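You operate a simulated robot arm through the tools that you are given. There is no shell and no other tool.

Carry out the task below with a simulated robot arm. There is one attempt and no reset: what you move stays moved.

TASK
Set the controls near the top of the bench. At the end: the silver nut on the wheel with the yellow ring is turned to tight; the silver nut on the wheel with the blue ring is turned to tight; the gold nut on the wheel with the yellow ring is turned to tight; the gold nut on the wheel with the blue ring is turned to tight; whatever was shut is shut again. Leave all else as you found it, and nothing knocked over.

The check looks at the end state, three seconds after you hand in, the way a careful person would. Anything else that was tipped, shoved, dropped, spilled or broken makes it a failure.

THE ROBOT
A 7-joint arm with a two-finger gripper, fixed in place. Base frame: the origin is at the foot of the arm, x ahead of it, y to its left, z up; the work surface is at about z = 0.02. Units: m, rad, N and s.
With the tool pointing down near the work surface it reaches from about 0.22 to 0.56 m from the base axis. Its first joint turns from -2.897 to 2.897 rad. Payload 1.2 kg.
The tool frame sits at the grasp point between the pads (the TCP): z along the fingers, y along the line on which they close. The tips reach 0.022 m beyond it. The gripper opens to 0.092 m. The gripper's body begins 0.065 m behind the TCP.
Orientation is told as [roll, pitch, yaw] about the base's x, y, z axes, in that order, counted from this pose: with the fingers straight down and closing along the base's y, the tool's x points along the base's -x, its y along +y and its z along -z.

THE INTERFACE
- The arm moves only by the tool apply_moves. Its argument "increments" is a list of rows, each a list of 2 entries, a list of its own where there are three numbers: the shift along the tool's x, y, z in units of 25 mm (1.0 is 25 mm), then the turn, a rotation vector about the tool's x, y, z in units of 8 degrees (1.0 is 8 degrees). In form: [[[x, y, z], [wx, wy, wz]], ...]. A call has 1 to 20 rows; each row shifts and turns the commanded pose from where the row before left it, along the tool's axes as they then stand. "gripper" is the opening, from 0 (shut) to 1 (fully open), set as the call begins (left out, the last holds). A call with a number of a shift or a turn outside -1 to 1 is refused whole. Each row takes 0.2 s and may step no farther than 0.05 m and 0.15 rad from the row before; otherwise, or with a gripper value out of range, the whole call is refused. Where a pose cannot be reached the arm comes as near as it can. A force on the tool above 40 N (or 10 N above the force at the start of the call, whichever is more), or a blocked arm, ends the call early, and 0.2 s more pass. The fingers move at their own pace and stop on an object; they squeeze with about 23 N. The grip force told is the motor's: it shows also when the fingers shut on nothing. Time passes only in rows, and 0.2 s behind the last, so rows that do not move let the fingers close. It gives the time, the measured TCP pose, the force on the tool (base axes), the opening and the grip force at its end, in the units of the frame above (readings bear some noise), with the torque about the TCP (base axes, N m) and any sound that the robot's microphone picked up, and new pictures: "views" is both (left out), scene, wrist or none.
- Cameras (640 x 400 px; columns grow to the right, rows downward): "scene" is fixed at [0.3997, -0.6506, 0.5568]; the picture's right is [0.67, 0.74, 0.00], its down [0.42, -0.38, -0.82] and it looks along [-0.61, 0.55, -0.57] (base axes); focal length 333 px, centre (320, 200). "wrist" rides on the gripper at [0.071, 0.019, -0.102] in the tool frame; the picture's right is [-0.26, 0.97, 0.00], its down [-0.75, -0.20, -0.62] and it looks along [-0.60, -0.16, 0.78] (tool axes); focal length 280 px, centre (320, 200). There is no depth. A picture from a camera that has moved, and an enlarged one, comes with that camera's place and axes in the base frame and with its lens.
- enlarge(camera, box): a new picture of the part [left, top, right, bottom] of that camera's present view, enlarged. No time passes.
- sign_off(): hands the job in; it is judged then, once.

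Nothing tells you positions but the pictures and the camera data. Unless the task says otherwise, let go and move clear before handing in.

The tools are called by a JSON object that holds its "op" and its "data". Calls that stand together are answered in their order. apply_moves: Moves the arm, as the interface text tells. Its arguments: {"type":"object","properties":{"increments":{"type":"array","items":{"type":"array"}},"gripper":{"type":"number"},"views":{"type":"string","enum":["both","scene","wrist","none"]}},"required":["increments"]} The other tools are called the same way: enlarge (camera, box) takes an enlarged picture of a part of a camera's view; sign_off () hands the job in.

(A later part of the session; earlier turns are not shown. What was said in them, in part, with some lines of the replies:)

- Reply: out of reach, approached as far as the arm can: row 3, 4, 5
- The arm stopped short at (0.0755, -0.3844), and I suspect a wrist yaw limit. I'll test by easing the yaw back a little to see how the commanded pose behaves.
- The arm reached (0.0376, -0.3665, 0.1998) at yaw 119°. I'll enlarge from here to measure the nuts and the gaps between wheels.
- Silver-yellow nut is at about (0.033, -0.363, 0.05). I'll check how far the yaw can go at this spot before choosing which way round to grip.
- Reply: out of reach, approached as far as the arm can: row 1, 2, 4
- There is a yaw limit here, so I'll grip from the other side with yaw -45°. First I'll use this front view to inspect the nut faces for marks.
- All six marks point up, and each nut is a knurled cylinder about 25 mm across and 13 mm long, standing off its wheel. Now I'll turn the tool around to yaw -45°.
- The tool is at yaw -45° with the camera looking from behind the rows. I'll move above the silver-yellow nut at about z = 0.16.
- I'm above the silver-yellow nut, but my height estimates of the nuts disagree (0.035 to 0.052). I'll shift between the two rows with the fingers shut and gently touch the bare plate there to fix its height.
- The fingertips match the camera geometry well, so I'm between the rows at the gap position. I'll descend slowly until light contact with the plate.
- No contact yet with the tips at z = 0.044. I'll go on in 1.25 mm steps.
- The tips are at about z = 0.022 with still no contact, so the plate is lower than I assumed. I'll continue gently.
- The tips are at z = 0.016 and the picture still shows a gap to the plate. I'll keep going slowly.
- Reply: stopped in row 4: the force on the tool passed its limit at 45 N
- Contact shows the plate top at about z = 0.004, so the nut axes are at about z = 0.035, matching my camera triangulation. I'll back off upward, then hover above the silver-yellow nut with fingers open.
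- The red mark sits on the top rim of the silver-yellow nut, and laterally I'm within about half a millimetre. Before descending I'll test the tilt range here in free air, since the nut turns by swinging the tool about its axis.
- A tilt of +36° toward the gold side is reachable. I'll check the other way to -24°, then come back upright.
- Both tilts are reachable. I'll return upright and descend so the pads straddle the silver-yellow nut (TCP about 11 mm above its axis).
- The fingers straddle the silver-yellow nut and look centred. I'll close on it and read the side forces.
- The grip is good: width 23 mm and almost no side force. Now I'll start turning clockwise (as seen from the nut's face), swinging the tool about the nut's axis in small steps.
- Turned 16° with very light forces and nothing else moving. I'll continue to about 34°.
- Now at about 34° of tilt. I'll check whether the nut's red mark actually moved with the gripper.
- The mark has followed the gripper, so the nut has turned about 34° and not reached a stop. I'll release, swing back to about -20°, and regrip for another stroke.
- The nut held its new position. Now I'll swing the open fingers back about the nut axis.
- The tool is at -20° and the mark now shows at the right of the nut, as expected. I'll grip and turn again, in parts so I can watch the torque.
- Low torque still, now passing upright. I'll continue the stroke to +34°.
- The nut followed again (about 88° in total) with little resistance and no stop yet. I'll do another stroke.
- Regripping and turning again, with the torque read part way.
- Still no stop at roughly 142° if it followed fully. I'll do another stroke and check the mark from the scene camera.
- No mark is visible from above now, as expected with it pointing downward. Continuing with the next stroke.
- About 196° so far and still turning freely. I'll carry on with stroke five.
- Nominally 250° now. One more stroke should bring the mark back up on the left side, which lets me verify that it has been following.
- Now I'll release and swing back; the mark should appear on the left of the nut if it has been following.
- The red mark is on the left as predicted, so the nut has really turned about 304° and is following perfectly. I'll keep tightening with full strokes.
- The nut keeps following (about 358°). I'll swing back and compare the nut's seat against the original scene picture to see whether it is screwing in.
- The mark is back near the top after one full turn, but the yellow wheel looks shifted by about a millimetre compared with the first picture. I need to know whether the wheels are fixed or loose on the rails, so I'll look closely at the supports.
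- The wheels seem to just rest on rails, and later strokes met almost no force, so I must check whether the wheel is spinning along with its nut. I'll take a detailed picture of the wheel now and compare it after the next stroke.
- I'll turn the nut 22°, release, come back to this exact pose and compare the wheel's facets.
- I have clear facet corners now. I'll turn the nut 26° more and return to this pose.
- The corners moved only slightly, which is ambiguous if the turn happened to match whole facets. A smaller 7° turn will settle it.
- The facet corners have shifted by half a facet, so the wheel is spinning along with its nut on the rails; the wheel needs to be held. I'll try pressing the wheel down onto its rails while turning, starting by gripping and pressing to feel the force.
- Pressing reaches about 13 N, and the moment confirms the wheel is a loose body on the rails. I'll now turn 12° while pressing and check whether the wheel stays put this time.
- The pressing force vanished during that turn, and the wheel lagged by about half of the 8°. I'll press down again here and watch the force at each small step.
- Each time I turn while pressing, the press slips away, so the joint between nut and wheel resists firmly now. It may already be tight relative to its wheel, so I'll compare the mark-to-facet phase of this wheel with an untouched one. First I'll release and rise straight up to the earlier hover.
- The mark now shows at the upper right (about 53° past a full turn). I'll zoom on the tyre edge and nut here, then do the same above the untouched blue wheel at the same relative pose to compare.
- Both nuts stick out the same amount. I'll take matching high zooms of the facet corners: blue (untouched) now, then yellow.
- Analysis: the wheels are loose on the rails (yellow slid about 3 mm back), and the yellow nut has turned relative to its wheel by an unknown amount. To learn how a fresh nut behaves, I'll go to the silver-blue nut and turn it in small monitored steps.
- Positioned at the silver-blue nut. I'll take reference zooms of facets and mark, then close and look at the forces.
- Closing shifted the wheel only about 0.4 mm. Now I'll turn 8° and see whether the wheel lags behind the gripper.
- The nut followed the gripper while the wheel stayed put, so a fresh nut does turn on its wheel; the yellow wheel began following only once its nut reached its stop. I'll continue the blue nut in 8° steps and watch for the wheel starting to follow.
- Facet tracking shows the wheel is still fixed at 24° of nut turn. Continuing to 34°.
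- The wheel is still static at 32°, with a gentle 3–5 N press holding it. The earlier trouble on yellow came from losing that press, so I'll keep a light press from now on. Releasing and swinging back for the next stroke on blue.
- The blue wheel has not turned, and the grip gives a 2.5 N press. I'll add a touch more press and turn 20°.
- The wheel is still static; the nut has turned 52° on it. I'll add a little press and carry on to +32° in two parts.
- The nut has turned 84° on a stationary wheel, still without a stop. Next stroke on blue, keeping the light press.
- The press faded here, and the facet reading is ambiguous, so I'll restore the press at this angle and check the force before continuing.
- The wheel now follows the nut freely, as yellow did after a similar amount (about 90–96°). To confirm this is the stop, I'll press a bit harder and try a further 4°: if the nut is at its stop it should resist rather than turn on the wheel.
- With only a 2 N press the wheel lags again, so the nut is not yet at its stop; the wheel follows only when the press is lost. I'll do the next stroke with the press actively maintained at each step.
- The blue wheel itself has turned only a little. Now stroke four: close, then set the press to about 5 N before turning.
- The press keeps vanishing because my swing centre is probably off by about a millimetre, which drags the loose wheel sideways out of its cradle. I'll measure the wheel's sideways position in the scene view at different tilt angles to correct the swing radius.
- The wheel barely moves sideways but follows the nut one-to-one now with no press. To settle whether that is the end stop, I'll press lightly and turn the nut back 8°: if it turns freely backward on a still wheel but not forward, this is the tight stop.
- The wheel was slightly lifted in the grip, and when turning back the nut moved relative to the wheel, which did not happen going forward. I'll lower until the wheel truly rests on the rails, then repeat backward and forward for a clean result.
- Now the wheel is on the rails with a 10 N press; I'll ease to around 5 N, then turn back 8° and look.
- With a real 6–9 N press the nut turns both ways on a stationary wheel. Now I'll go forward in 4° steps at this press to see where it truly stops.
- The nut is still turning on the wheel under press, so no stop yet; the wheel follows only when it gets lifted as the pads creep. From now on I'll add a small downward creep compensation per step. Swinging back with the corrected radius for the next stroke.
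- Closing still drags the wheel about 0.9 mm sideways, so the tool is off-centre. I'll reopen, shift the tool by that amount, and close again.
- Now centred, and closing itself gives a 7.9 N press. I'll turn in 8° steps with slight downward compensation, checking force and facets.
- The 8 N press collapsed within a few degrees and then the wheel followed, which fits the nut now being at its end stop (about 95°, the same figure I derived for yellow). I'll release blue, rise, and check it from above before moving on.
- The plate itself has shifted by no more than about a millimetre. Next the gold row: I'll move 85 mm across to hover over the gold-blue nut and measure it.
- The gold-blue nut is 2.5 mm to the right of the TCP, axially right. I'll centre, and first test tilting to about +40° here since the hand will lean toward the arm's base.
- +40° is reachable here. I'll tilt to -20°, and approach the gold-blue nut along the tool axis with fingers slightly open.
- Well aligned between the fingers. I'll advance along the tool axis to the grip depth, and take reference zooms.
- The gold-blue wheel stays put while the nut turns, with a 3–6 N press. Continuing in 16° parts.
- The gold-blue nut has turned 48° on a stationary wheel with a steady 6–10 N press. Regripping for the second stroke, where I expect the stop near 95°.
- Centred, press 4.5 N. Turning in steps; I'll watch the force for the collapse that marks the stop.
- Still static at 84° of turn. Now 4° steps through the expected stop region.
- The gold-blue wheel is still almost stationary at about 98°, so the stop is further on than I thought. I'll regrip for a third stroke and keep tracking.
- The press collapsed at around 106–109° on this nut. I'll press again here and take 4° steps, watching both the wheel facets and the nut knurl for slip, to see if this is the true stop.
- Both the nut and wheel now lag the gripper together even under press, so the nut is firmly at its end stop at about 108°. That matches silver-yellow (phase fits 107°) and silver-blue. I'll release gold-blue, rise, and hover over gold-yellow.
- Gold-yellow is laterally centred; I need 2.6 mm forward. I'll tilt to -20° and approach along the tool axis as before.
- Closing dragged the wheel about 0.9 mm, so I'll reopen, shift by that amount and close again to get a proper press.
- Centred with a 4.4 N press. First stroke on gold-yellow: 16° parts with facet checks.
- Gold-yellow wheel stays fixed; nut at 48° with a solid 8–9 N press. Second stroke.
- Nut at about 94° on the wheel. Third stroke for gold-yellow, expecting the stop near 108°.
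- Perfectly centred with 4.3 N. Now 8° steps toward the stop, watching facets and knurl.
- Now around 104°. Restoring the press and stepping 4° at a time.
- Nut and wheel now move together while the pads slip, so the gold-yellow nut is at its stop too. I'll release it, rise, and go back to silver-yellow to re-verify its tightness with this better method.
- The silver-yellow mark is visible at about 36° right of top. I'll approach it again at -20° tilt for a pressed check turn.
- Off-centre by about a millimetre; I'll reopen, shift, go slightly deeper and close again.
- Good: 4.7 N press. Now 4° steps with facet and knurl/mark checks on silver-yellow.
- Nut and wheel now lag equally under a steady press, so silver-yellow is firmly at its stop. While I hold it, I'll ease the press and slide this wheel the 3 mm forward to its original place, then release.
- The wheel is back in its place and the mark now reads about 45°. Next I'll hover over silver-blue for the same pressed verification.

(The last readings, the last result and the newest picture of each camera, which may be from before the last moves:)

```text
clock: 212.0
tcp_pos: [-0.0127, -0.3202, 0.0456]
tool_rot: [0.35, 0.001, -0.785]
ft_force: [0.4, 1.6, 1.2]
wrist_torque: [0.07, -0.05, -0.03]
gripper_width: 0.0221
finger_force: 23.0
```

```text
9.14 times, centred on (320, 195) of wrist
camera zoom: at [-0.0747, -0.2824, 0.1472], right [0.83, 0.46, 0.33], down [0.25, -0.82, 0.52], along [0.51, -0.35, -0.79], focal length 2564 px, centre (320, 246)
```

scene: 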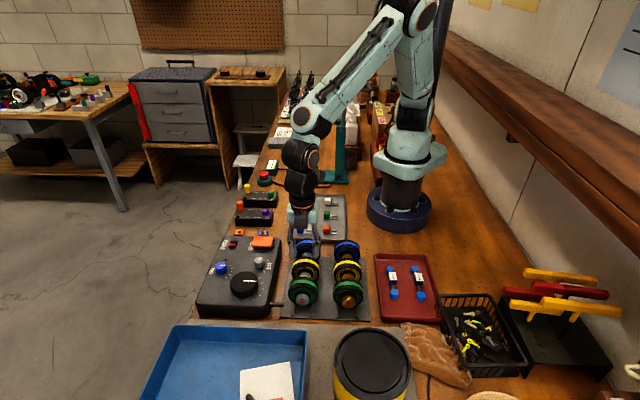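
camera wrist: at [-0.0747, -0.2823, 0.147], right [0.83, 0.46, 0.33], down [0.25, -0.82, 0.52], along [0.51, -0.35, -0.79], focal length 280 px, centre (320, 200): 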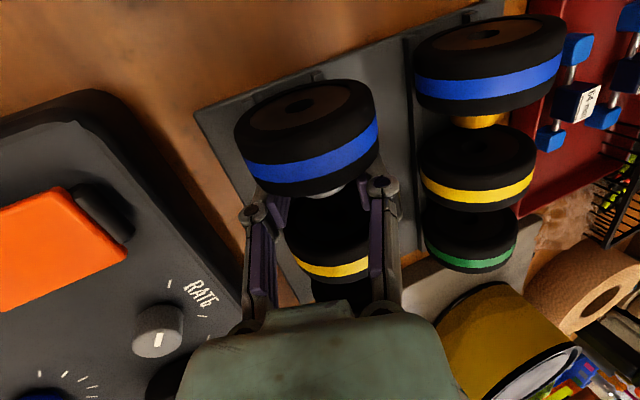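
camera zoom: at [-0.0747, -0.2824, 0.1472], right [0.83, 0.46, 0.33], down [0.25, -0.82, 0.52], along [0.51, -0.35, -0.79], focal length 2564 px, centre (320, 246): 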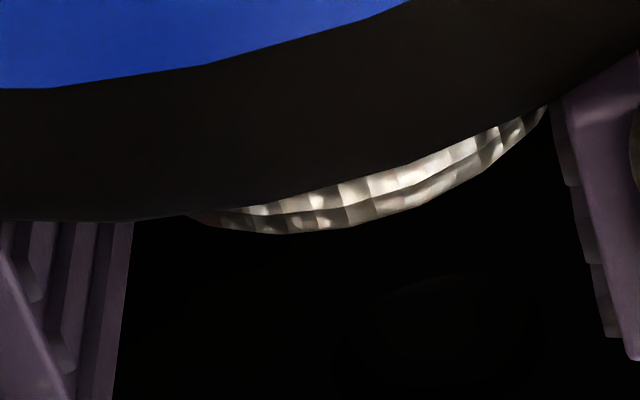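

Centred. I'll add press and do 4° check steps on silver-blue.

{"op": "apply_moves", "data": {"increments": [[[0, -0.0041, 0.0113], [0, 0, 0]], [[0, 0.029, 0.003], [0.5, 0, 0]], [[0, 0, 0], [0, 0, 0]]], "views": "none"}}

{"op": "enlarge", "data": {"camera": "wrist", "box": [226, 150, 290, 190]}}

{"op": "enlarge", "data": {"camera": "wrist", "box": [285, 175, 355, 215]}}

{"op": "apply_moves", "data": {"increments": [[[0, 0.029, 0.006], [0.5, 0, 0]], [[0, 0, 0], [0, 0, 0]]], "views": "none"}}

{"op": "enlarge", "data": {"camera": "wrist", "box": [226, 150, 290, 190]}}

{"op": "enlarge", "data": {"camera": "wrist", "box": [285, 175, 355, 215]}}

{"op": "apply_moves", "data": {"increments": [[[0, 0.029, 0.006], [0.5, 0, 0]], [[0, 0, 0], [0, 0, 0]]], "views": "none"}}

{"op": "enlarge", "data": {"camera": "wrist", "box": [226, 150, 290, 190]}}

{"op": "enlarge", "data": {"camera": "wrist", "box": [285, 175, 355, 215]}}

```text
clock: 212.8
tcp_pos: [-0.0124, -0.3191, 0.0454]
tool_rot: [0.28, -0.001, -0.783]
ft_force: [2.4, 4.0, 9.3]
wrist_torque: [0.28, -0.04, -0.02]
gripper_width: 0.022
finger_force: 23.0
```

```text
10.00 times, centred on (258, 170) of wrist
camera zoom: at [-0.069, -0.2768, 0.1477], right [0.84, 0.47, 0.27], down [0.27, -0.79, 0.54], along [0.47, -0.39, -0.8], focal length 2804 px, centre (940, 500)
```

zoom: 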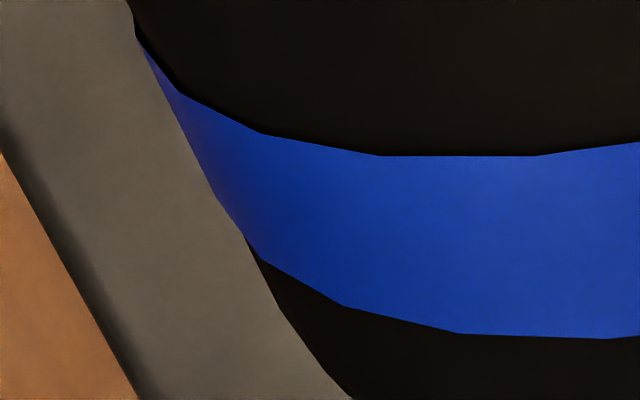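

```text
9.14 times, centred on (320, 195) of wrist
camera zoom: at [-0.069, -0.2768, 0.1477], right [0.84, 0.47, 0.27], down [0.27, -0.79, 0.54], along [0.47, -0.39, -0.8], focal length 2564 px, centre (320, 246)
```

zoom: 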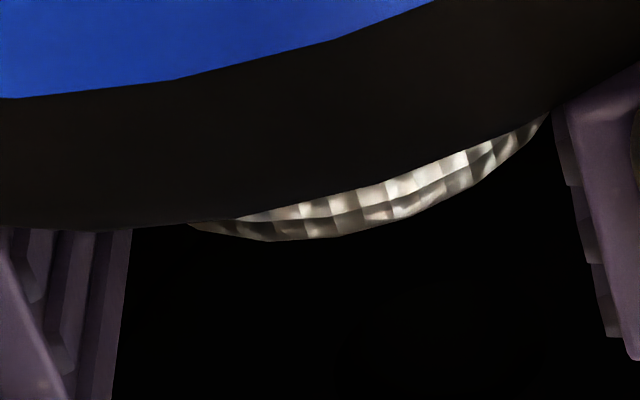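

```text
clock: 213.4
tcp_pos: [-0.0119, -0.3185, 0.0444]
tool_rot: [0.208, -0.001, -0.785]
ft_force: [3.8, 0.3, 2.8]
wrist_torque: [0.05, -0.03, -0.02]
gripper_width: 0.0222
finger_force: 23.0
```

```text
10.00 times, centred on (258, 170) of wrist
camera zoom: at [-0.0637, -0.2714, 0.1481], right [0.85, 0.48, 0.2], down [0.3, -0.77, 0.57], along [0.43, -0.43, -0.8], focal length 2804 px, centre (940, 500)
```

zoom: 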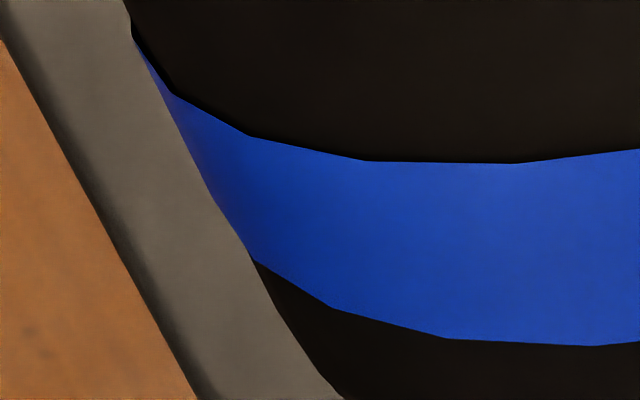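

```text
9.14 times, centred on (320, 195) of wrist
camera zoom: at [-0.0637, -0.2714, 0.1481], right [0.85, 0.48, 0.2], down [0.3, -0.77, 0.57], along [0.43, -0.43, -0.8], focal length 2564 px, centre (320, 246)
```

zoom: 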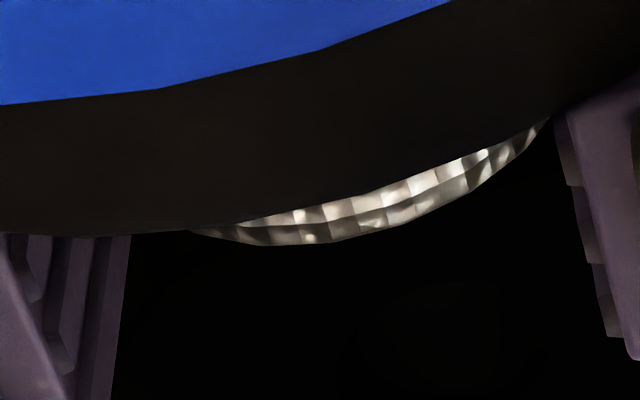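

```text
clock: 214.0
tcp_pos: [-0.0113, -0.3183, 0.0445]
tool_rot: [0.138, 0.0, -0.787]
ft_force: [1.0, -0.9, 2.1]
wrist_torque: [0.04, -0.02, 0.03]
gripper_width: 0.0222
finger_force: 23.1
```

```text
10.00 times, centred on (258, 170) of wrist
camera zoom: at [-0.058, -0.2654, 0.1481], right [0.86, 0.49, 0.13], down [0.33, -0.74, 0.59], along [0.39, -0.46, -0.8], focal length 2804 px, centre (940, 500)
```

zoom: 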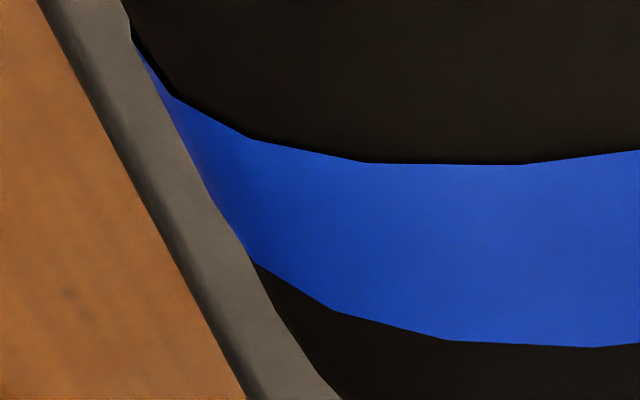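

```text
9.14 times, centred on (320, 195) of wrist
camera zoom: at [-0.058, -0.2654, 0.1481], right [0.86, 0.49, 0.13], down [0.33, -0.74, 0.59], along [0.39, -0.46, -0.8], focal length 2564 px, centre (320, 246)
```

zoom: 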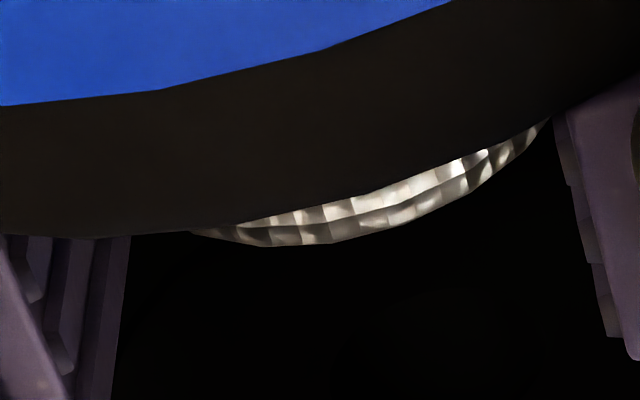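

Nut and wheel move together here too, so silver-blue is confirmed tight. I'll ease the press, slide this wheel 2.4 mm forward to where it was, and release.

{"op": "apply_moves", "data": {"increments": [[[0, 0, -0.006], [0, 0, 0]], [[-0.024, 0, 0], [0, 0, 0]], [[-0.024, 0, 0], [0, 0, 0]], [[-0.024, 0, 0], [0, 0, 0]], [[-0.024, 0, 0], [0, 0, 0]], [[0, 0, 0], [0, 0, 0]]], "views": "none"}}

{"op": "apply_moves", "data": {"increments": [[[0, 0, 0], [0, 0, 0]], [[0, 0, 0], [0, 0, 0]], [[0, 0.0557, 0.0039], [1, 0, 0]], [[0, 0, -0.4], [0, 0, 0]], [[0, 0, -0.9], [0, 0, 0]], [[0, 0, -0.9], [0, 0, 0]], [[0, 0, -0.8], [0, 0, 0]], [[0, 0.85, 0], [0, 0, 0]], [[0, 0.85, 0], [0, 0, 0]], [[0, 0.85, 0], [0, 0, 0]], [[0, 0.85, 0], [0, 0, 0]], [[0, 0, 0], [0, 0, 0]]], "gripper": 0.34, "views": "both"}}

{"op": "enlarge", "data": {"camera": "wrist", "box": [255, 75, 365, 135]}}

{"op": "enlarge", "data": {"camera": "scene", "box": [270, 225, 390, 325]}}

```text
clock: 215.4
tcp_pos: [-0.0089, -0.3192, 0.0441]
tool_rot: [0.14, -0.001, -0.785]
ft_force: [0.1, 0.2, -0.3]
wrist_torque: [0.03, 0.02, -0.03]
gripper_width: 0.0221
finger_force: 23.3
```

```text
clock: 218.0
tcp_pos: [0.0519, -0.2597, 0.1215]
tool_rot: [0.001, 0.0, -0.785]
ft_force: [-0.1, -0.5, 0.5]
wrist_torque: [-0.01, -0.02, 0.0]
gripper_width: 0.0311
finger_force: 0.0
camera wrist: at [0.0149, -0.1968, 0.2221], right [0.87, 0.5, 0.0], down [0.39, -0.68, 0.62], along [0.31, -0.54, -0.78], focal length 280 px, centre (320, 200)
```

scene: 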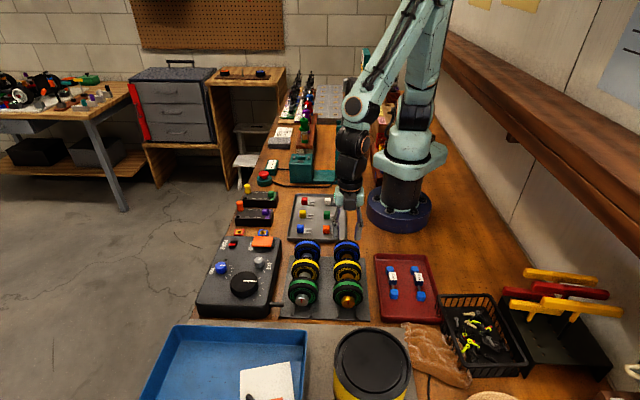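
wrist: 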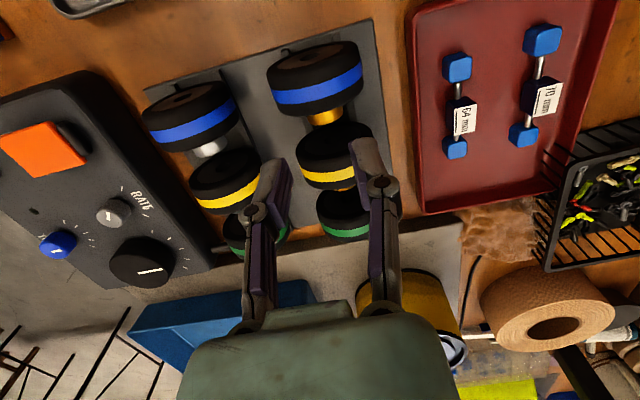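

```text
5.82 times, centred on (310, 105) of wrist
camera zoom: at [0.0149, -0.1968, 0.2221], right [0.87, 0.5, 0.0], down [0.39, -0.68, 0.62], along [0.31, -0.54, -0.78], focal length 1631 px, centre (378, 753)
```

zoom: 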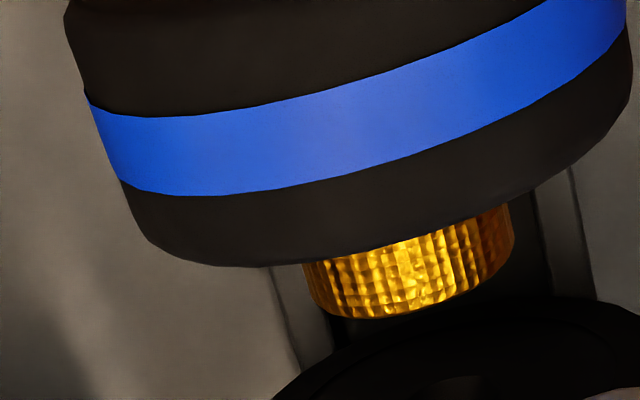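

```text
4.00 times, centred on (330, 275) of scene
camera zoom: at [0.3997, -0.6506, 0.5568], right [0.67, 0.74, 0.0], down [0.42, -0.38, -0.82], along [-0.61, 0.55, -0.57], focal length 1330 px, centre (280, -100)
```

zoom: 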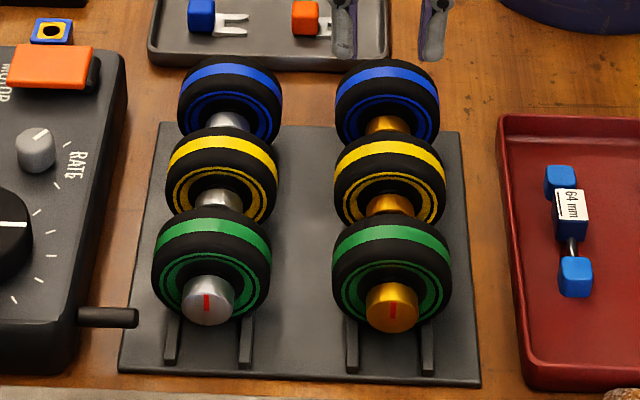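

All wheels sit neatly and the plate is within a couple of millimetres of where it was. For certainty I'll give each gold nut the same pressed check, beginning with gold-blue beneath me.

{"op": "apply_moves", "data": {"increments": [[[0.088, 0, 0], [-1, 0, 0]], [[0, 0, 0], [-1, 0, 0]], [[0, 0, 0], [-0.5, 0, 0]], [[0, -0.534, 0.7955], [0, 0, 0]], [[0, -0.534, 0.7955], [0, 0, 0]], [[0, 0, 0.6], [0, 0, 0]], [[0, 0, 0.61], [0, 0, 0]], [[0, 0, 0], [0, 0, 0]]], "gripper": 0.34, "views": "wrist"}}

{"op": "enlarge", "data": {"camera": "wrist", "box": [226, 150, 290, 190]}}

{"op": "apply_moves", "data": {"increments": [[[0, 0, 0], [0, 0, 0]], [[0, 0, 0], [0, 0, 0]], [[0, 0, 0], [0, 0, 0]]], "gripper": 0, "views": "none"}}

{"op": "enlarge", "data": {"camera": "wrist", "box": [226, 150, 290, 190]}}

{"op": "enlarge", "data": {"camera": "wrist", "box": [285, 175, 355, 215]}}

```text
clock: 219.8
tcp_pos: [0.0497, -0.2577, 0.0458]
tool_rot: [0.349, -0.002, -0.785]
ft_force: [-0.3, 0.4, -0.6]
wrist_torque: [-0.01, 0.0, -0.02]
gripper_width: 0.0313
finger_force: 0.1
camera wrist: at [-0.0126, -0.2204, 0.1477], right [0.83, 0.46, 0.33], down [0.25, -0.82, 0.52], along [0.51, -0.35, -0.79], focal length 280 px, centre (320, 200)
```

wrist: 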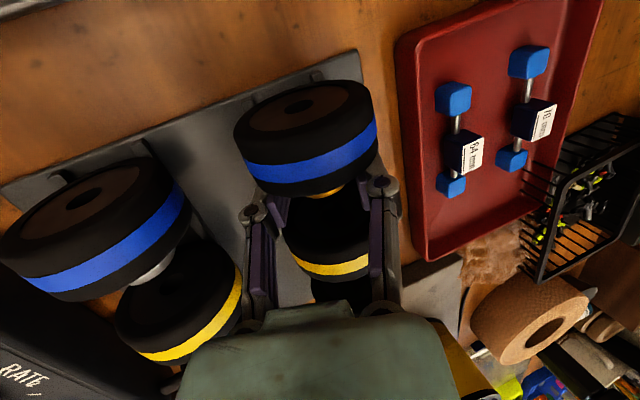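

```text
10.00 times, centred on (258, 170) of wrist
camera zoom: at [-0.0126, -0.2204, 0.1477], right [0.83, 0.46, 0.33], down [0.25, -0.82, 0.52], along [0.51, -0.35, -0.79], focal length 2804 px, centre (940, 500)
```

zoom: 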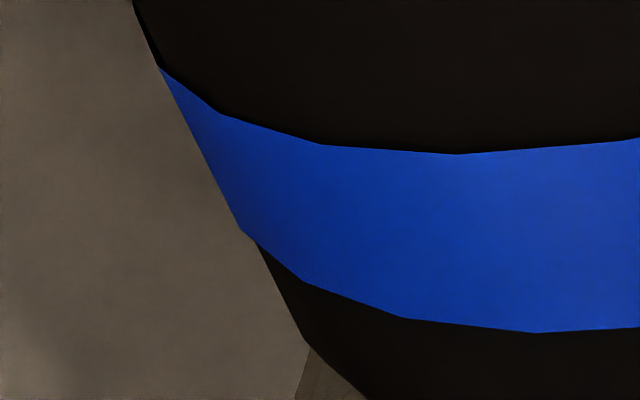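

```text
clock: 220.6
tcp_pos: [0.0493, -0.2569, 0.0456]
tool_rot: [0.349, 0.0, -0.785]
ft_force: [-0.1, -1.3, 0.7]
wrist_torque: [-0.01, 0.01, 0.02]
gripper_width: 0.0219
finger_force: 22.7
```

```text
10.00 times, centred on (258, 170) of wrist
camera zoom: at [-0.0127, -0.2205, 0.1479], right [0.83, 0.46, 0.33], down [0.25, -0.82, 0.52], along [0.51, -0.35, -0.79], focal length 2804 px, centre (940, 500)
```

zoom: 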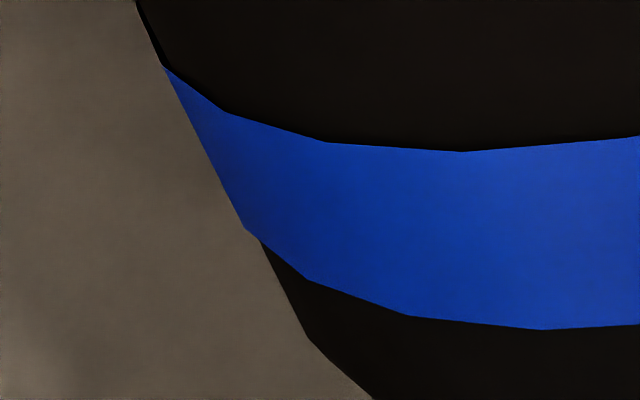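

```text
9.14 times, centred on (320, 195) of wrist
camera zoom: at [-0.0127, -0.2205, 0.1479], right [0.83, 0.46, 0.33], down [0.25, -0.82, 0.52], along [0.51, -0.35, -0.79], focal length 2564 px, centre (320, 246)
```

zoom: 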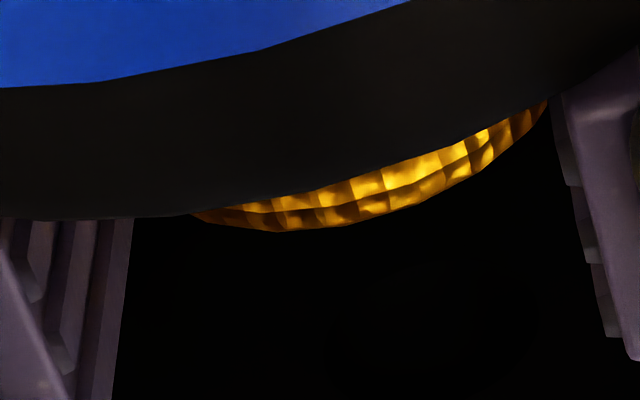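

{"op": "apply_moves", "data": {"increments": [[[0, -0.0048, 0.0132], [0, 0, 0]], [[0, 0.029, 0.003], [0.5, 0, 0]], [[0, 0, 0], [0, 0, 0]]], "views": "none"}}

{"op": "enlarge", "data": {"camera": "wrist", "box": [226, 150, 290, 190]}}

{"op": "enlarge", "data": {"camera": "wrist", "box": [285, 175, 355, 215]}}

{"op": "apply_moves", "data": {"increments": [[[0, 0.029, 0.006], [0.5, 0, 0]], [[0, 0, 0], [0, 0, 0]]], "views": "none"}}

{"op": "enlarge", "data": {"camera": "wrist", "box": [226, 150, 290, 190]}}

{"op": "enlarge", "data": {"camera": "wrist", "box": [285, 175, 355, 215]}}

{"op": "apply_moves", "data": {"increments": [[[0, 0.029, 0.006], [0.5, 0, 0]], [[0, 0, 0], [0, 0, 0]]], "views": "none"}}

{"op": "enlarge", "data": {"camera": "wrist", "box": [226, 150, 290, 190]}}

{"op": "enlarge", "data": {"camera": "wrist", "box": [285, 175, 355, 215]}}

```text
clock: 221.4
tcp_pos: [0.0503, -0.257, 0.0449]
tool_rot: [0.281, 0.001, -0.786]
ft_force: [2.0, 2.4, 6.9]
wrist_torque: [0.21, -0.03, -0.01]
gripper_width: 0.0224
finger_force: 22.8
```

```text
10.00 times, centred on (258, 170) of wrist
camera zoom: at [-0.0072, -0.2151, 0.1485], right [0.84, 0.47, 0.27], down [0.27, -0.79, 0.54], along [0.47, -0.38, -0.8], focal length 2804 px, centre (940, 500)
```

zoom: 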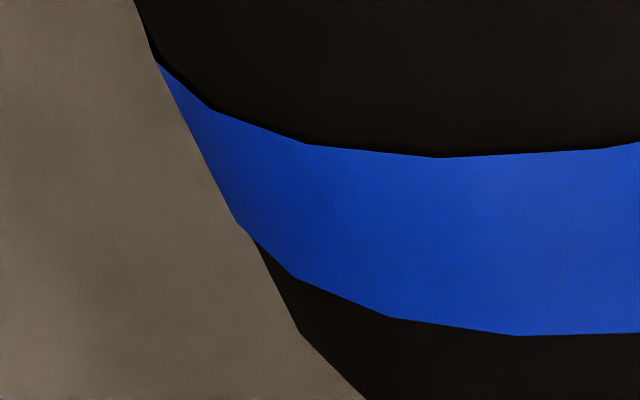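

```text
9.14 times, centred on (320, 195) of wrist
camera zoom: at [-0.0072, -0.2151, 0.1485], right [0.84, 0.47, 0.27], down [0.27, -0.79, 0.54], along [0.47, -0.38, -0.8], focal length 2564 px, centre (320, 246)
```

zoom: 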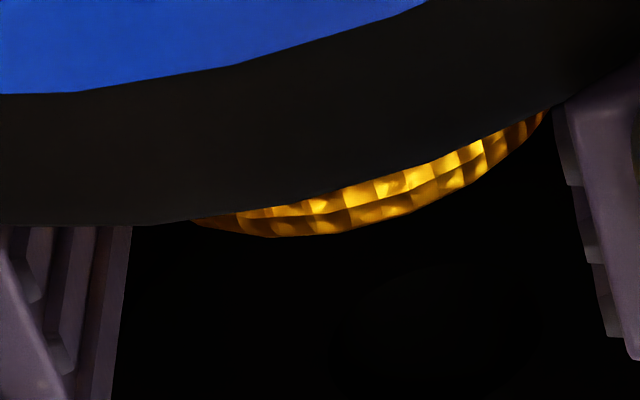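

```text
clock: 222.0
tcp_pos: [0.0502, -0.2556, 0.0457]
tool_rot: [0.209, 0.001, -0.785]
ft_force: [1.6, 0.3, 0.1]
wrist_torque: [0.02, -0.04, 0.02]
gripper_width: 0.0225
finger_force: 23.0
```

```text
10.00 times, centred on (258, 170) of wrist
camera zoom: at [-0.0018, -0.2099, 0.1489], right [0.85, 0.48, 0.2], down [0.3, -0.77, 0.57], along [0.43, -0.43, -0.8], focal length 2804 px, centre (940, 500)
```

zoom: 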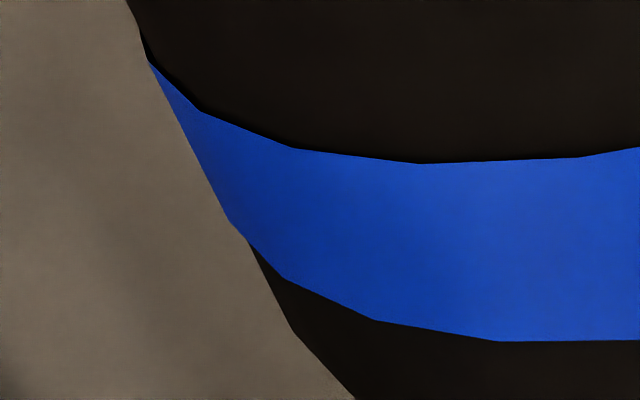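

```text
9.14 times, centred on (320, 195) of wrist
camera zoom: at [-0.0018, -0.2099, 0.1489], right [0.85, 0.48, 0.2], down [0.3, -0.77, 0.57], along [0.43, -0.43, -0.8], focal length 2564 px, centre (320, 246)
```

zoom: 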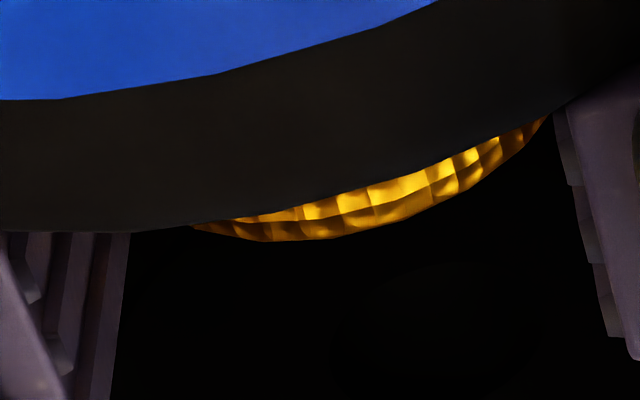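

```text
clock: 222.6
tcp_pos: [0.0499, -0.2565, 0.0452]
tool_rot: [0.139, 0.0, -0.786]
ft_force: [-0.4, 0.5, -0.5]
wrist_torque: [-0.01, -0.01, 0.04]
gripper_width: 0.0222
finger_force: 23.1
```

```text
10.00 times, centred on (258, 170) of wrist
camera zoom: at [0.0038, -0.2041, 0.149], right [0.86, 0.49, 0.13], down [0.33, -0.74, 0.59], along [0.39, -0.46, -0.8], focal length 2804 px, centre (940, 500)
```

zoom: 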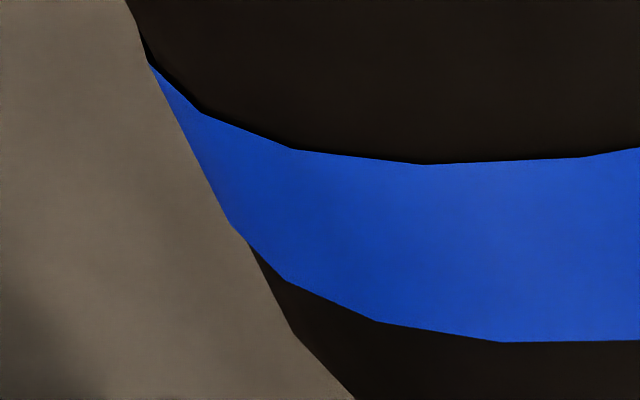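

```text
9.14 times, centred on (320, 195) of wrist
camera zoom: at [0.0038, -0.2041, 0.149], right [0.86, 0.49, 0.13], down [0.33, -0.74, 0.59], along [0.39, -0.46, -0.8], focal length 2564 px, centre (320, 246)
```

zoom: 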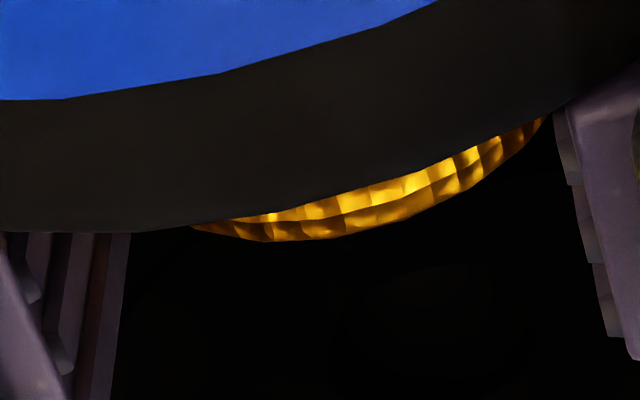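

Gold-blue is confirmed at its stop. I'll slide its wheel 1.6 mm forward to its original place, release, rise, and move over gold-yellow.

{"op": "apply_moves", "data": {"increments": [[[-0.032, 0, 0], [0, 0, 0]], [[-0.032, 0, 0], [0, 0, 0]], [[0, 0, 0], [0, 0, 0]]], "views": "none"}}

{"op": "apply_moves", "data": {"increments": [[[0, 0, 0], [0, 0, 0]], [[0, 0, 0], [0, 0, 0]], [[0, 0.0557, 0.0039], [1, 0, 0]], [[0, 0, -0.4], [0, 0, 0]], [[0, 0, -0.9], [0, 0, 0]], [[0, 0, -0.9], [0, 0, 0]], [[0, 0, -0.8], [0, 0, 0]], [[-0.7, 0, 0], [0, 0, 0]], [[-0.7, 0, 0], [0, 0, 0]], [[-0.72, 0, 0], [0, 0, 0]], [[0, 0, 0], [0, 0, 0]]], "gripper": 0.34, "views": "both"}}

{"op": "enlarge", "data": {"camera": "wrist", "box": [255, 75, 365, 135]}}

```text
clock: 223.4
tcp_pos: [0.0515, -0.257, 0.0451]
tool_rot: [0.14, 0.001, -0.786]
ft_force: [-3.1, 4.4, 7.2]
wrist_torque: [0.25, 0.13, 0.01]
gripper_width: 0.0224
finger_force: 22.4
```

```text
clock: 225.8
tcp_pos: [0.0903, -0.2939, 0.1189]
tool_rot: [0.004, 0.0, -0.786]
ft_force: [-0.3, -0.5, 0.7]
wrist_torque: [0.01, 0.0, 0.0]
gripper_width: 0.0313
finger_force: 0.1
camera wrist: at [0.0538, -0.2318, 0.2215], right [0.87, 0.5, 0.0], down [0.39, -0.68, 0.62], along [0.31, -0.54, -0.78], focal length 280 px, centre (320, 200)
```

scene: 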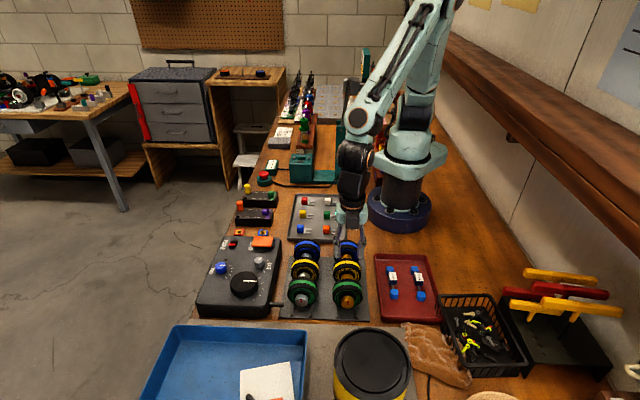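
wrist: 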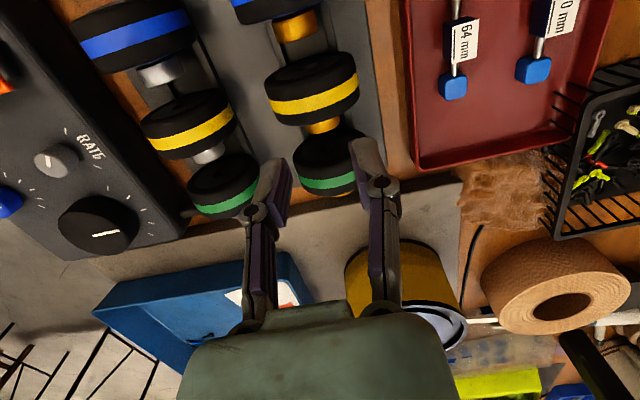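

```text
5.82 times, centred on (310, 105) of wrist
camera zoom: at [0.0538, -0.2318, 0.2215], right [0.87, 0.5, 0.0], down [0.39, -0.68, 0.62], along [0.31, -0.54, -0.78], focal length 1631 px, centre (378, 753)
```

zoom: 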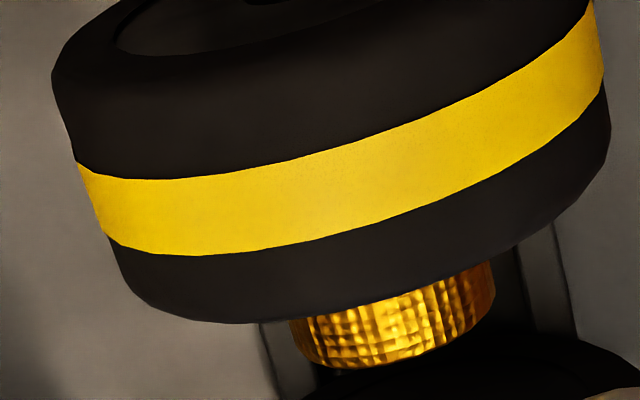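

{"op": "apply_moves", "data": {"increments": [[[-0.116, 0, 0], [-1, 0, 0]], [[0, 0, 0], [-1, 0, 0]], [[0, 0, 0], [-0.5, 0, 0]], [[0, -0.598, 0.76], [0, 0, 0]], [[0, -0.598, 0.76], [0, 0, 0]], [[0, 0, 0.6], [0, 0, 0]], [[0, 0, 0.61], [0, 0, 0]], [[0, 0, 0], [0, 0, 0]]], "gripper": 0.34, "views": "wrist"}}

{"op": "enlarge", "data": {"camera": "wrist", "box": [226, 150, 290, 190]}}

{"op": "apply_moves", "data": {"increments": [[[0, 0, 0], [0, 0, 0]], [[0, 0, 0], [0, 0, 0]], [[0, 0, 0], [0, 0, 0]]], "gripper": 0, "views": "none"}}

{"op": "enlarge", "data": {"camera": "wrist", "box": [226, 150, 290, 190]}}

{"op": "enlarge", "data": {"camera": "wrist", "box": [285, 175, 355, 215]}}

```text
clock: 227.6
tcp_pos: [0.0888, -0.2991, 0.0455]
tool_rot: [0.351, 0.0, -0.785]
ft_force: [0.6, 0.3, 0.0]
wrist_torque: [0.0, -0.03, 0.01]
gripper_width: 0.0311
finger_force: 0.0
camera wrist: at [0.027, -0.2624, 0.1478], right [0.83, 0.46, 0.33], down [0.25, -0.82, 0.52], along [0.51, -0.35, -0.79], focal length 280 px, centre (320, 200)
```

wrist: 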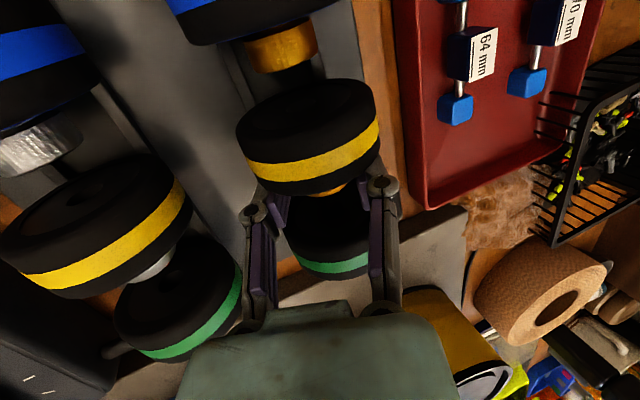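

```text
10.00 times, centred on (258, 170) of wrist
camera zoom: at [0.027, -0.2624, 0.1478], right [0.83, 0.46, 0.33], down [0.25, -0.82, 0.52], along [0.51, -0.35, -0.79], focal length 2804 px, centre (940, 500)
```

zoom: 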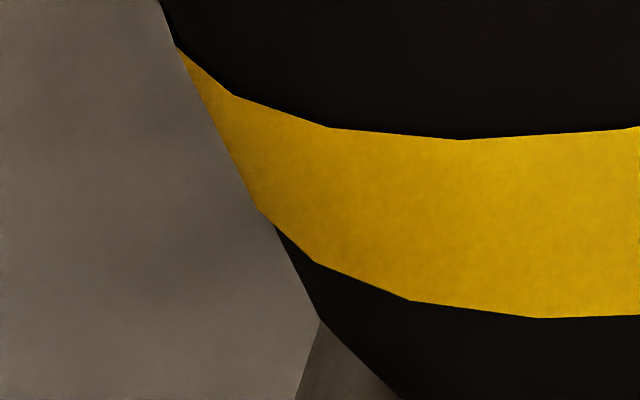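

```text
clock: 228.4
tcp_pos: [0.0888, -0.3001, 0.0456]
tool_rot: [0.351, 0.001, -0.787]
ft_force: [1.1, 1.3, 0.9]
wrist_torque: [0.04, -0.05, -0.01]
gripper_width: 0.0223
finger_force: 22.4
```

```text
10.00 times, centred on (258, 170) of wrist
camera zoom: at [0.0269, -0.2625, 0.148], right [0.83, 0.46, 0.33], down [0.25, -0.82, 0.52], along [0.51, -0.35, -0.79], focal length 2804 px, centre (940, 500)
```

zoom: 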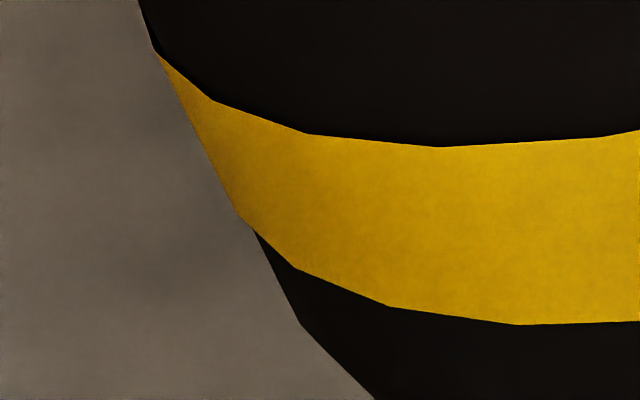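

```text
9.14 times, centred on (320, 195) of wrist
camera zoom: at [0.0269, -0.2625, 0.148], right [0.83, 0.46, 0.33], down [0.25, -0.82, 0.52], along [0.51, -0.35, -0.79], focal length 2564 px, centre (320, 246)
```

zoom: 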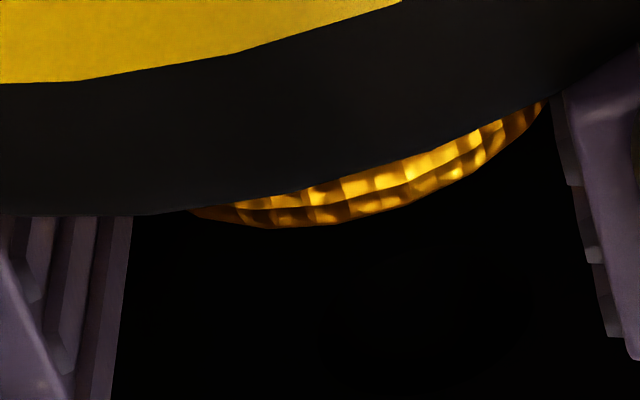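

{"op": "apply_moves", "data": {"increments": [[[0, 0.034, 0], [0, 0, 0]], [[0, -0.0048, 0.0132], [0, 0, 0]], [[0, 0.029, 0.003], [0.5, 0, 0]], [[0, 0, 0], [0, 0, 0]]], "views": "none"}}

{"op": "enlarge", "data": {"camera": "wrist", "box": [226, 150, 290, 190]}}

{"op": "enlarge", "data": {"camera": "wrist", "box": [285, 175, 355, 215]}}

{"op": "apply_moves", "data": {"increments": [[[0, 0.029, 0.006], [0.5, 0, 0]], [[0, 0, 0], [0, 0, 0]]], "views": "none"}}

{"op": "enlarge", "data": {"camera": "wrist", "box": [226, 150, 290, 190]}}

{"op": "enlarge", "data": {"camera": "wrist", "box": [285, 175, 355, 215]}}

{"op": "apply_moves", "data": {"increments": [[[0, 0.029, 0.006], [0.5, 0, 0]], [[0, 0, 0], [0, 0, 0]]], "views": "none"}}

{"op": "enlarge", "data": {"camera": "wrist", "box": [226, 150, 290, 190]}}

{"op": "enlarge", "data": {"camera": "wrist", "box": [285, 175, 355, 215]}}

```text
clock: 229.4
tcp_pos: [0.0898, -0.2987, 0.0463]
tool_rot: [0.28, -0.001, -0.786]
ft_force: [1.0, 0.0, 3.0]
wrist_torque: [0.1, -0.04, -0.07]
gripper_width: 0.0224
finger_force: 23.0
```

```text
10.00 times, centred on (258, 170) of wrist
camera zoom: at [0.033, -0.2562, 0.1493], right [0.84, 0.47, 0.27], down [0.27, -0.79, 0.55], along [0.47, -0.39, -0.8], focal length 2804 px, centre (940, 500)
```

zoom: 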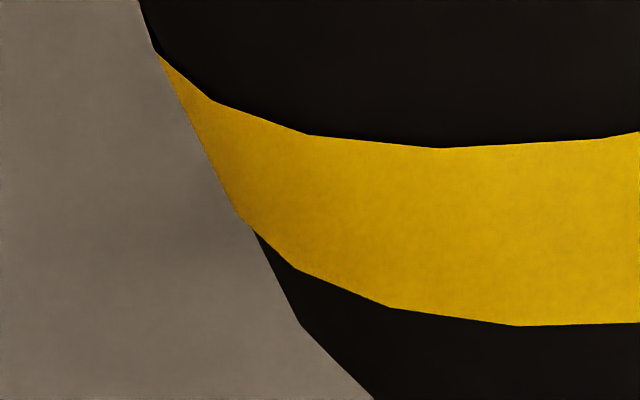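

```text
9.14 times, centred on (320, 195) of wrist
camera zoom: at [0.033, -0.2562, 0.1493], right [0.84, 0.47, 0.27], down [0.27, -0.79, 0.55], along [0.47, -0.39, -0.8], focal length 2564 px, centre (320, 246)
```

zoom: 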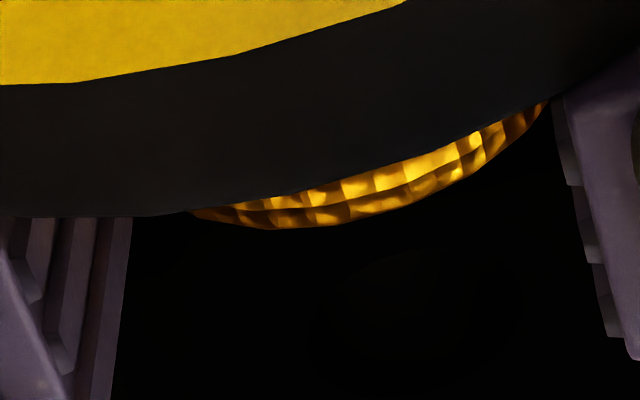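

```text
clock: 230.0
tcp_pos: [0.0914, -0.2978, 0.0459]
tool_rot: [0.209, 0.0, -0.785]
ft_force: [1.7, -0.2, 5.6]
wrist_torque: [0.14, -0.05, -0.03]
gripper_width: 0.0224
finger_force: 22.9
```

```text
10.00 times, centred on (258, 170) of wrist
camera zoom: at [0.0386, -0.2505, 0.1498], right [0.85, 0.48, 0.2], down [0.3, -0.77, 0.57], along [0.43, -0.43, -0.8], focal length 2804 px, centre (940, 500)
```

zoom: 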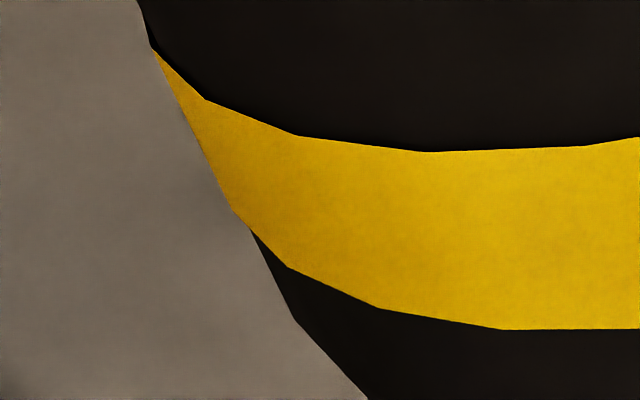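

```text
9.14 times, centred on (320, 195) of wrist
camera zoom: at [0.0386, -0.2505, 0.1498], right [0.85, 0.48, 0.2], down [0.3, -0.77, 0.57], along [0.43, -0.43, -0.8], focal length 2564 px, centre (320, 246)
```

zoom: 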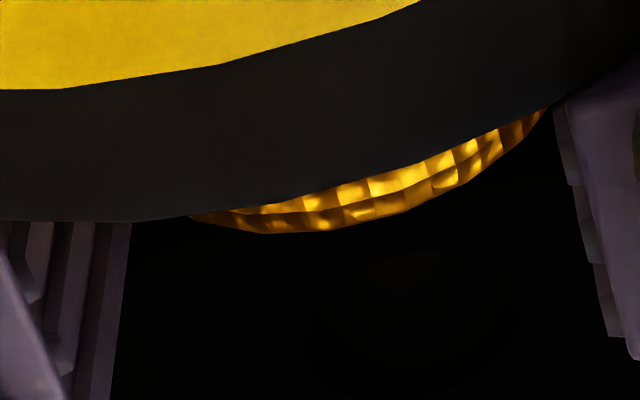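

```text
clock: 230.6
tcp_pos: [0.0911, -0.2972, 0.0463]
tool_rot: [0.139, 0.001, -0.782]
ft_force: [1.9, 2.3, 5.6]
wrist_torque: [0.18, -0.07, -0.02]
gripper_width: 0.0224
finger_force: 23.6
```

```text
10.00 times, centred on (258, 170) of wrist
camera zoom: at [0.0444, -0.2448, 0.1496], right [0.86, 0.49, 0.13], down [0.33, -0.74, 0.59], along [0.39, -0.46, -0.8], focal length 2804 px, centre (940, 500)
```

zoom: 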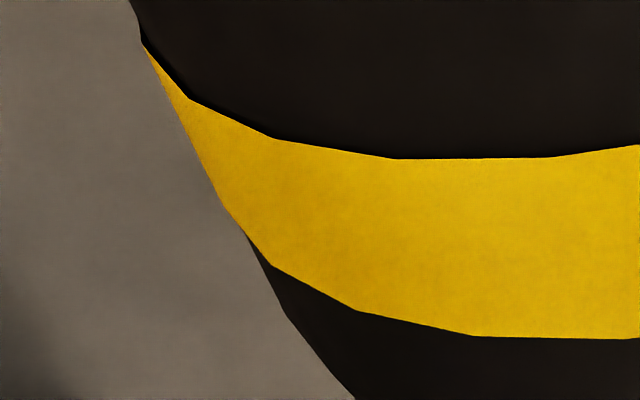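

```text
9.14 times, centred on (320, 195) of wrist
camera zoom: at [0.0444, -0.2448, 0.1496], right [0.86, 0.49, 0.13], down [0.33, -0.74, 0.59], along [0.39, -0.46, -0.8], focal length 2564 px, centre (320, 246)
```

zoom: 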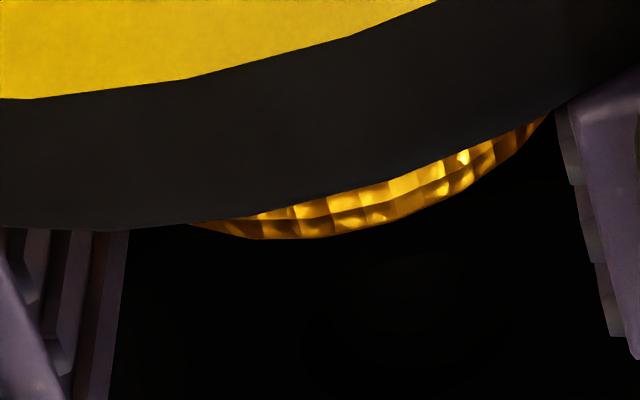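

Under a 5.6 N press the pads slip on a nut that moves only with its wheel, so gold-yellow is confirmed tight as well. I'll release and rise clear, then inspect the whole scene.

{"op": "apply_moves", "data": {"increments": [[[0, 0, 0], [0, 0, 0]], [[0, 0, 0], [0, 0, 0]], [[0, 0.0557, 0.0039], [1, 0, 0]], [[0, 0, -0.4], [0, 0, 0]], [[0, 0, -0.9], [0, 0, 0]], [[0, 0, -0.9], [0, 0, 0]], [[0, 0, -0.9], [0, 0, 0]], [[0, 0, -1], [0, 0, 0]], [[0, 0, -1], [0, 0, 0]], [[0, 0, -1], [0, 0, 0]], [[1, 0, -1], [0, 0, 0]], [[1, 0, 0], [0, 0, 0]], [[1, 0, 0], [0, 0, 0]], [[0, 0, 0], [0, 0, 0]]], "gripper": 0.5, "views": "both"}}

{"op": "enlarge", "data": {"camera": "scene", "box": [270, 225, 390, 325]}}

{"op": "enlarge", "data": {"camera": "scene", "box": [190, 160, 390, 325]}}

{"op": "enlarge", "data": {"camera": "scene", "box": [285, 235, 375, 290]}}

```text
clock: 233.6
tcp_pos: [0.0381, -0.2436, 0.2247]
tool_rot: [0.0, 0.0, -0.784]
ft_force: [-0.3, -0.5, 0.5]
wrist_torque: [-0.03, 0.0, 0.0]
gripper_width: 0.0461
finger_force: 0.1
camera wrist: at [0.0022, -0.1809, 0.3256], right [0.87, 0.5, 0.0], down [0.39, -0.68, 0.62], along [0.31, -0.54, -0.78], focal length 280 px, centre (320, 200)
```

scene: 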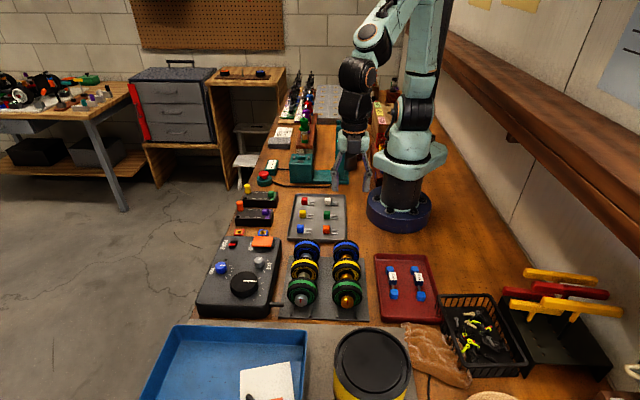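
wrist: 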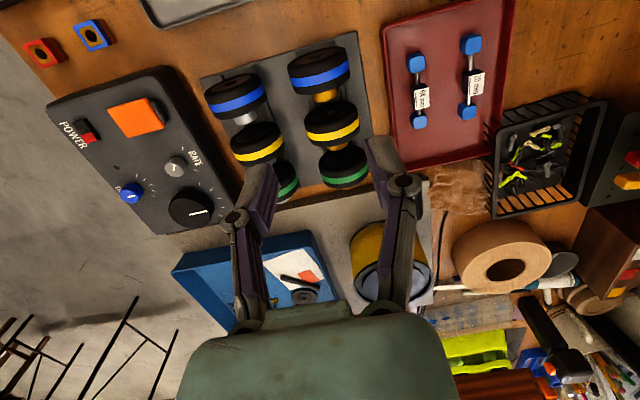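

```text
4.00 times, centred on (330, 275) of scene
camera zoom: at [0.3997, -0.6506, 0.5568], right [0.67, 0.74, 0.0], down [0.42, -0.38, -0.82], along [-0.61, 0.55, -0.57], focal length 1330 px, centre (280, -100)
```

zoom: 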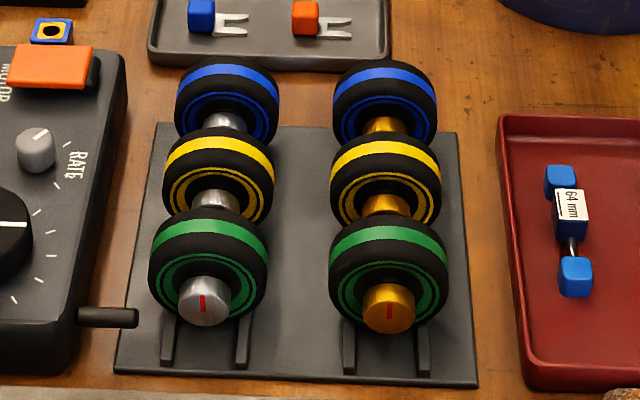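

```text
2.42 times, centred on (290, 242) of scene
camera zoom: at [0.3997, -0.6506, 0.5568], right [0.67, 0.74, 0.0], down [0.42, -0.38, -0.82], along [-0.61, 0.55, -0.57], focal length 806 px, centre (393, 97)
```

zoom: 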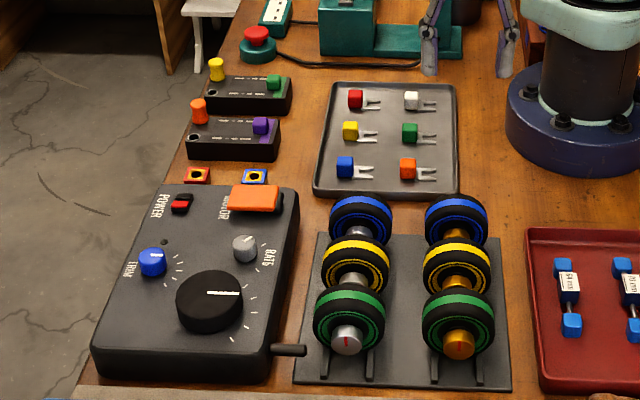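

```text
7.11 times, centred on (330, 262) of scene
camera zoom: at [0.3997, -0.6506, 0.5568], right [0.67, 0.74, 0.0], down [0.42, -0.38, -0.82], along [-0.61, 0.55, -0.57], focal length 2365 px, centre (249, -244)
```

zoom: 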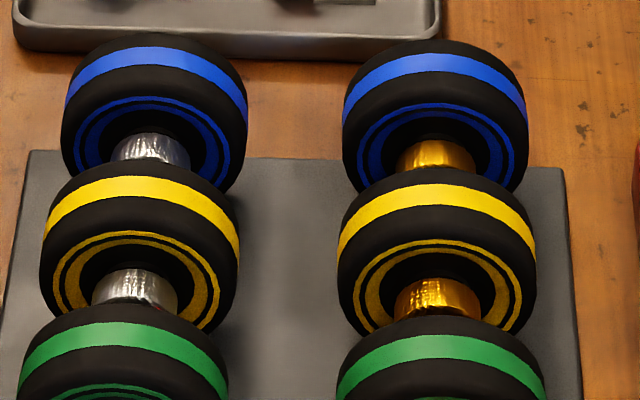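

All four nuts (silver and gold, on the yellow and blue wheels) are at their tight stops. The green nuts still have their marks upright. The wheels sit in their cradles, though their plate ended up about 4 mm left of where it started. The gripper is open and clear, and nothing else looks moved, so I'm handing in.

{"op": "sign_off", "data": {}}

```text
The job is handed in.
```

I turned all four nuts clockwise until each reached its stop: silver and gold, on the yellow-ring and blue-ring wheels. I then handed the job in. The arm is clear and the gripper is open.

- **Tightness:** I took clockwise as tight, since there is no label on the nuts. On each one I made a final check turn while pressing the wheel down. The nut no longer turned on its wheel, and the gripper pads slipped or the wheel turned along with it. The stops came at roughly 90–110° from where the nuts started.
- **Wheels:** The wheels are loose on their rails, so the four I worked on have rotated in place. The silver-yellow wheel made more than a full turn before I saw it was spinning with its nut. I slid three wheels back along the rails to within about a millimetre of where they began; the fourth had not moved along them.
- **Plate:** The plate under the wheels ended up about 4 mm left of where it started. I left it there because pushing it back risked hitting the wheels.
- **Other objects:** The green nuts still have their marks upright. The control box, plug tray and red tray look unchanged, nothing was opened, and nothing fell over.
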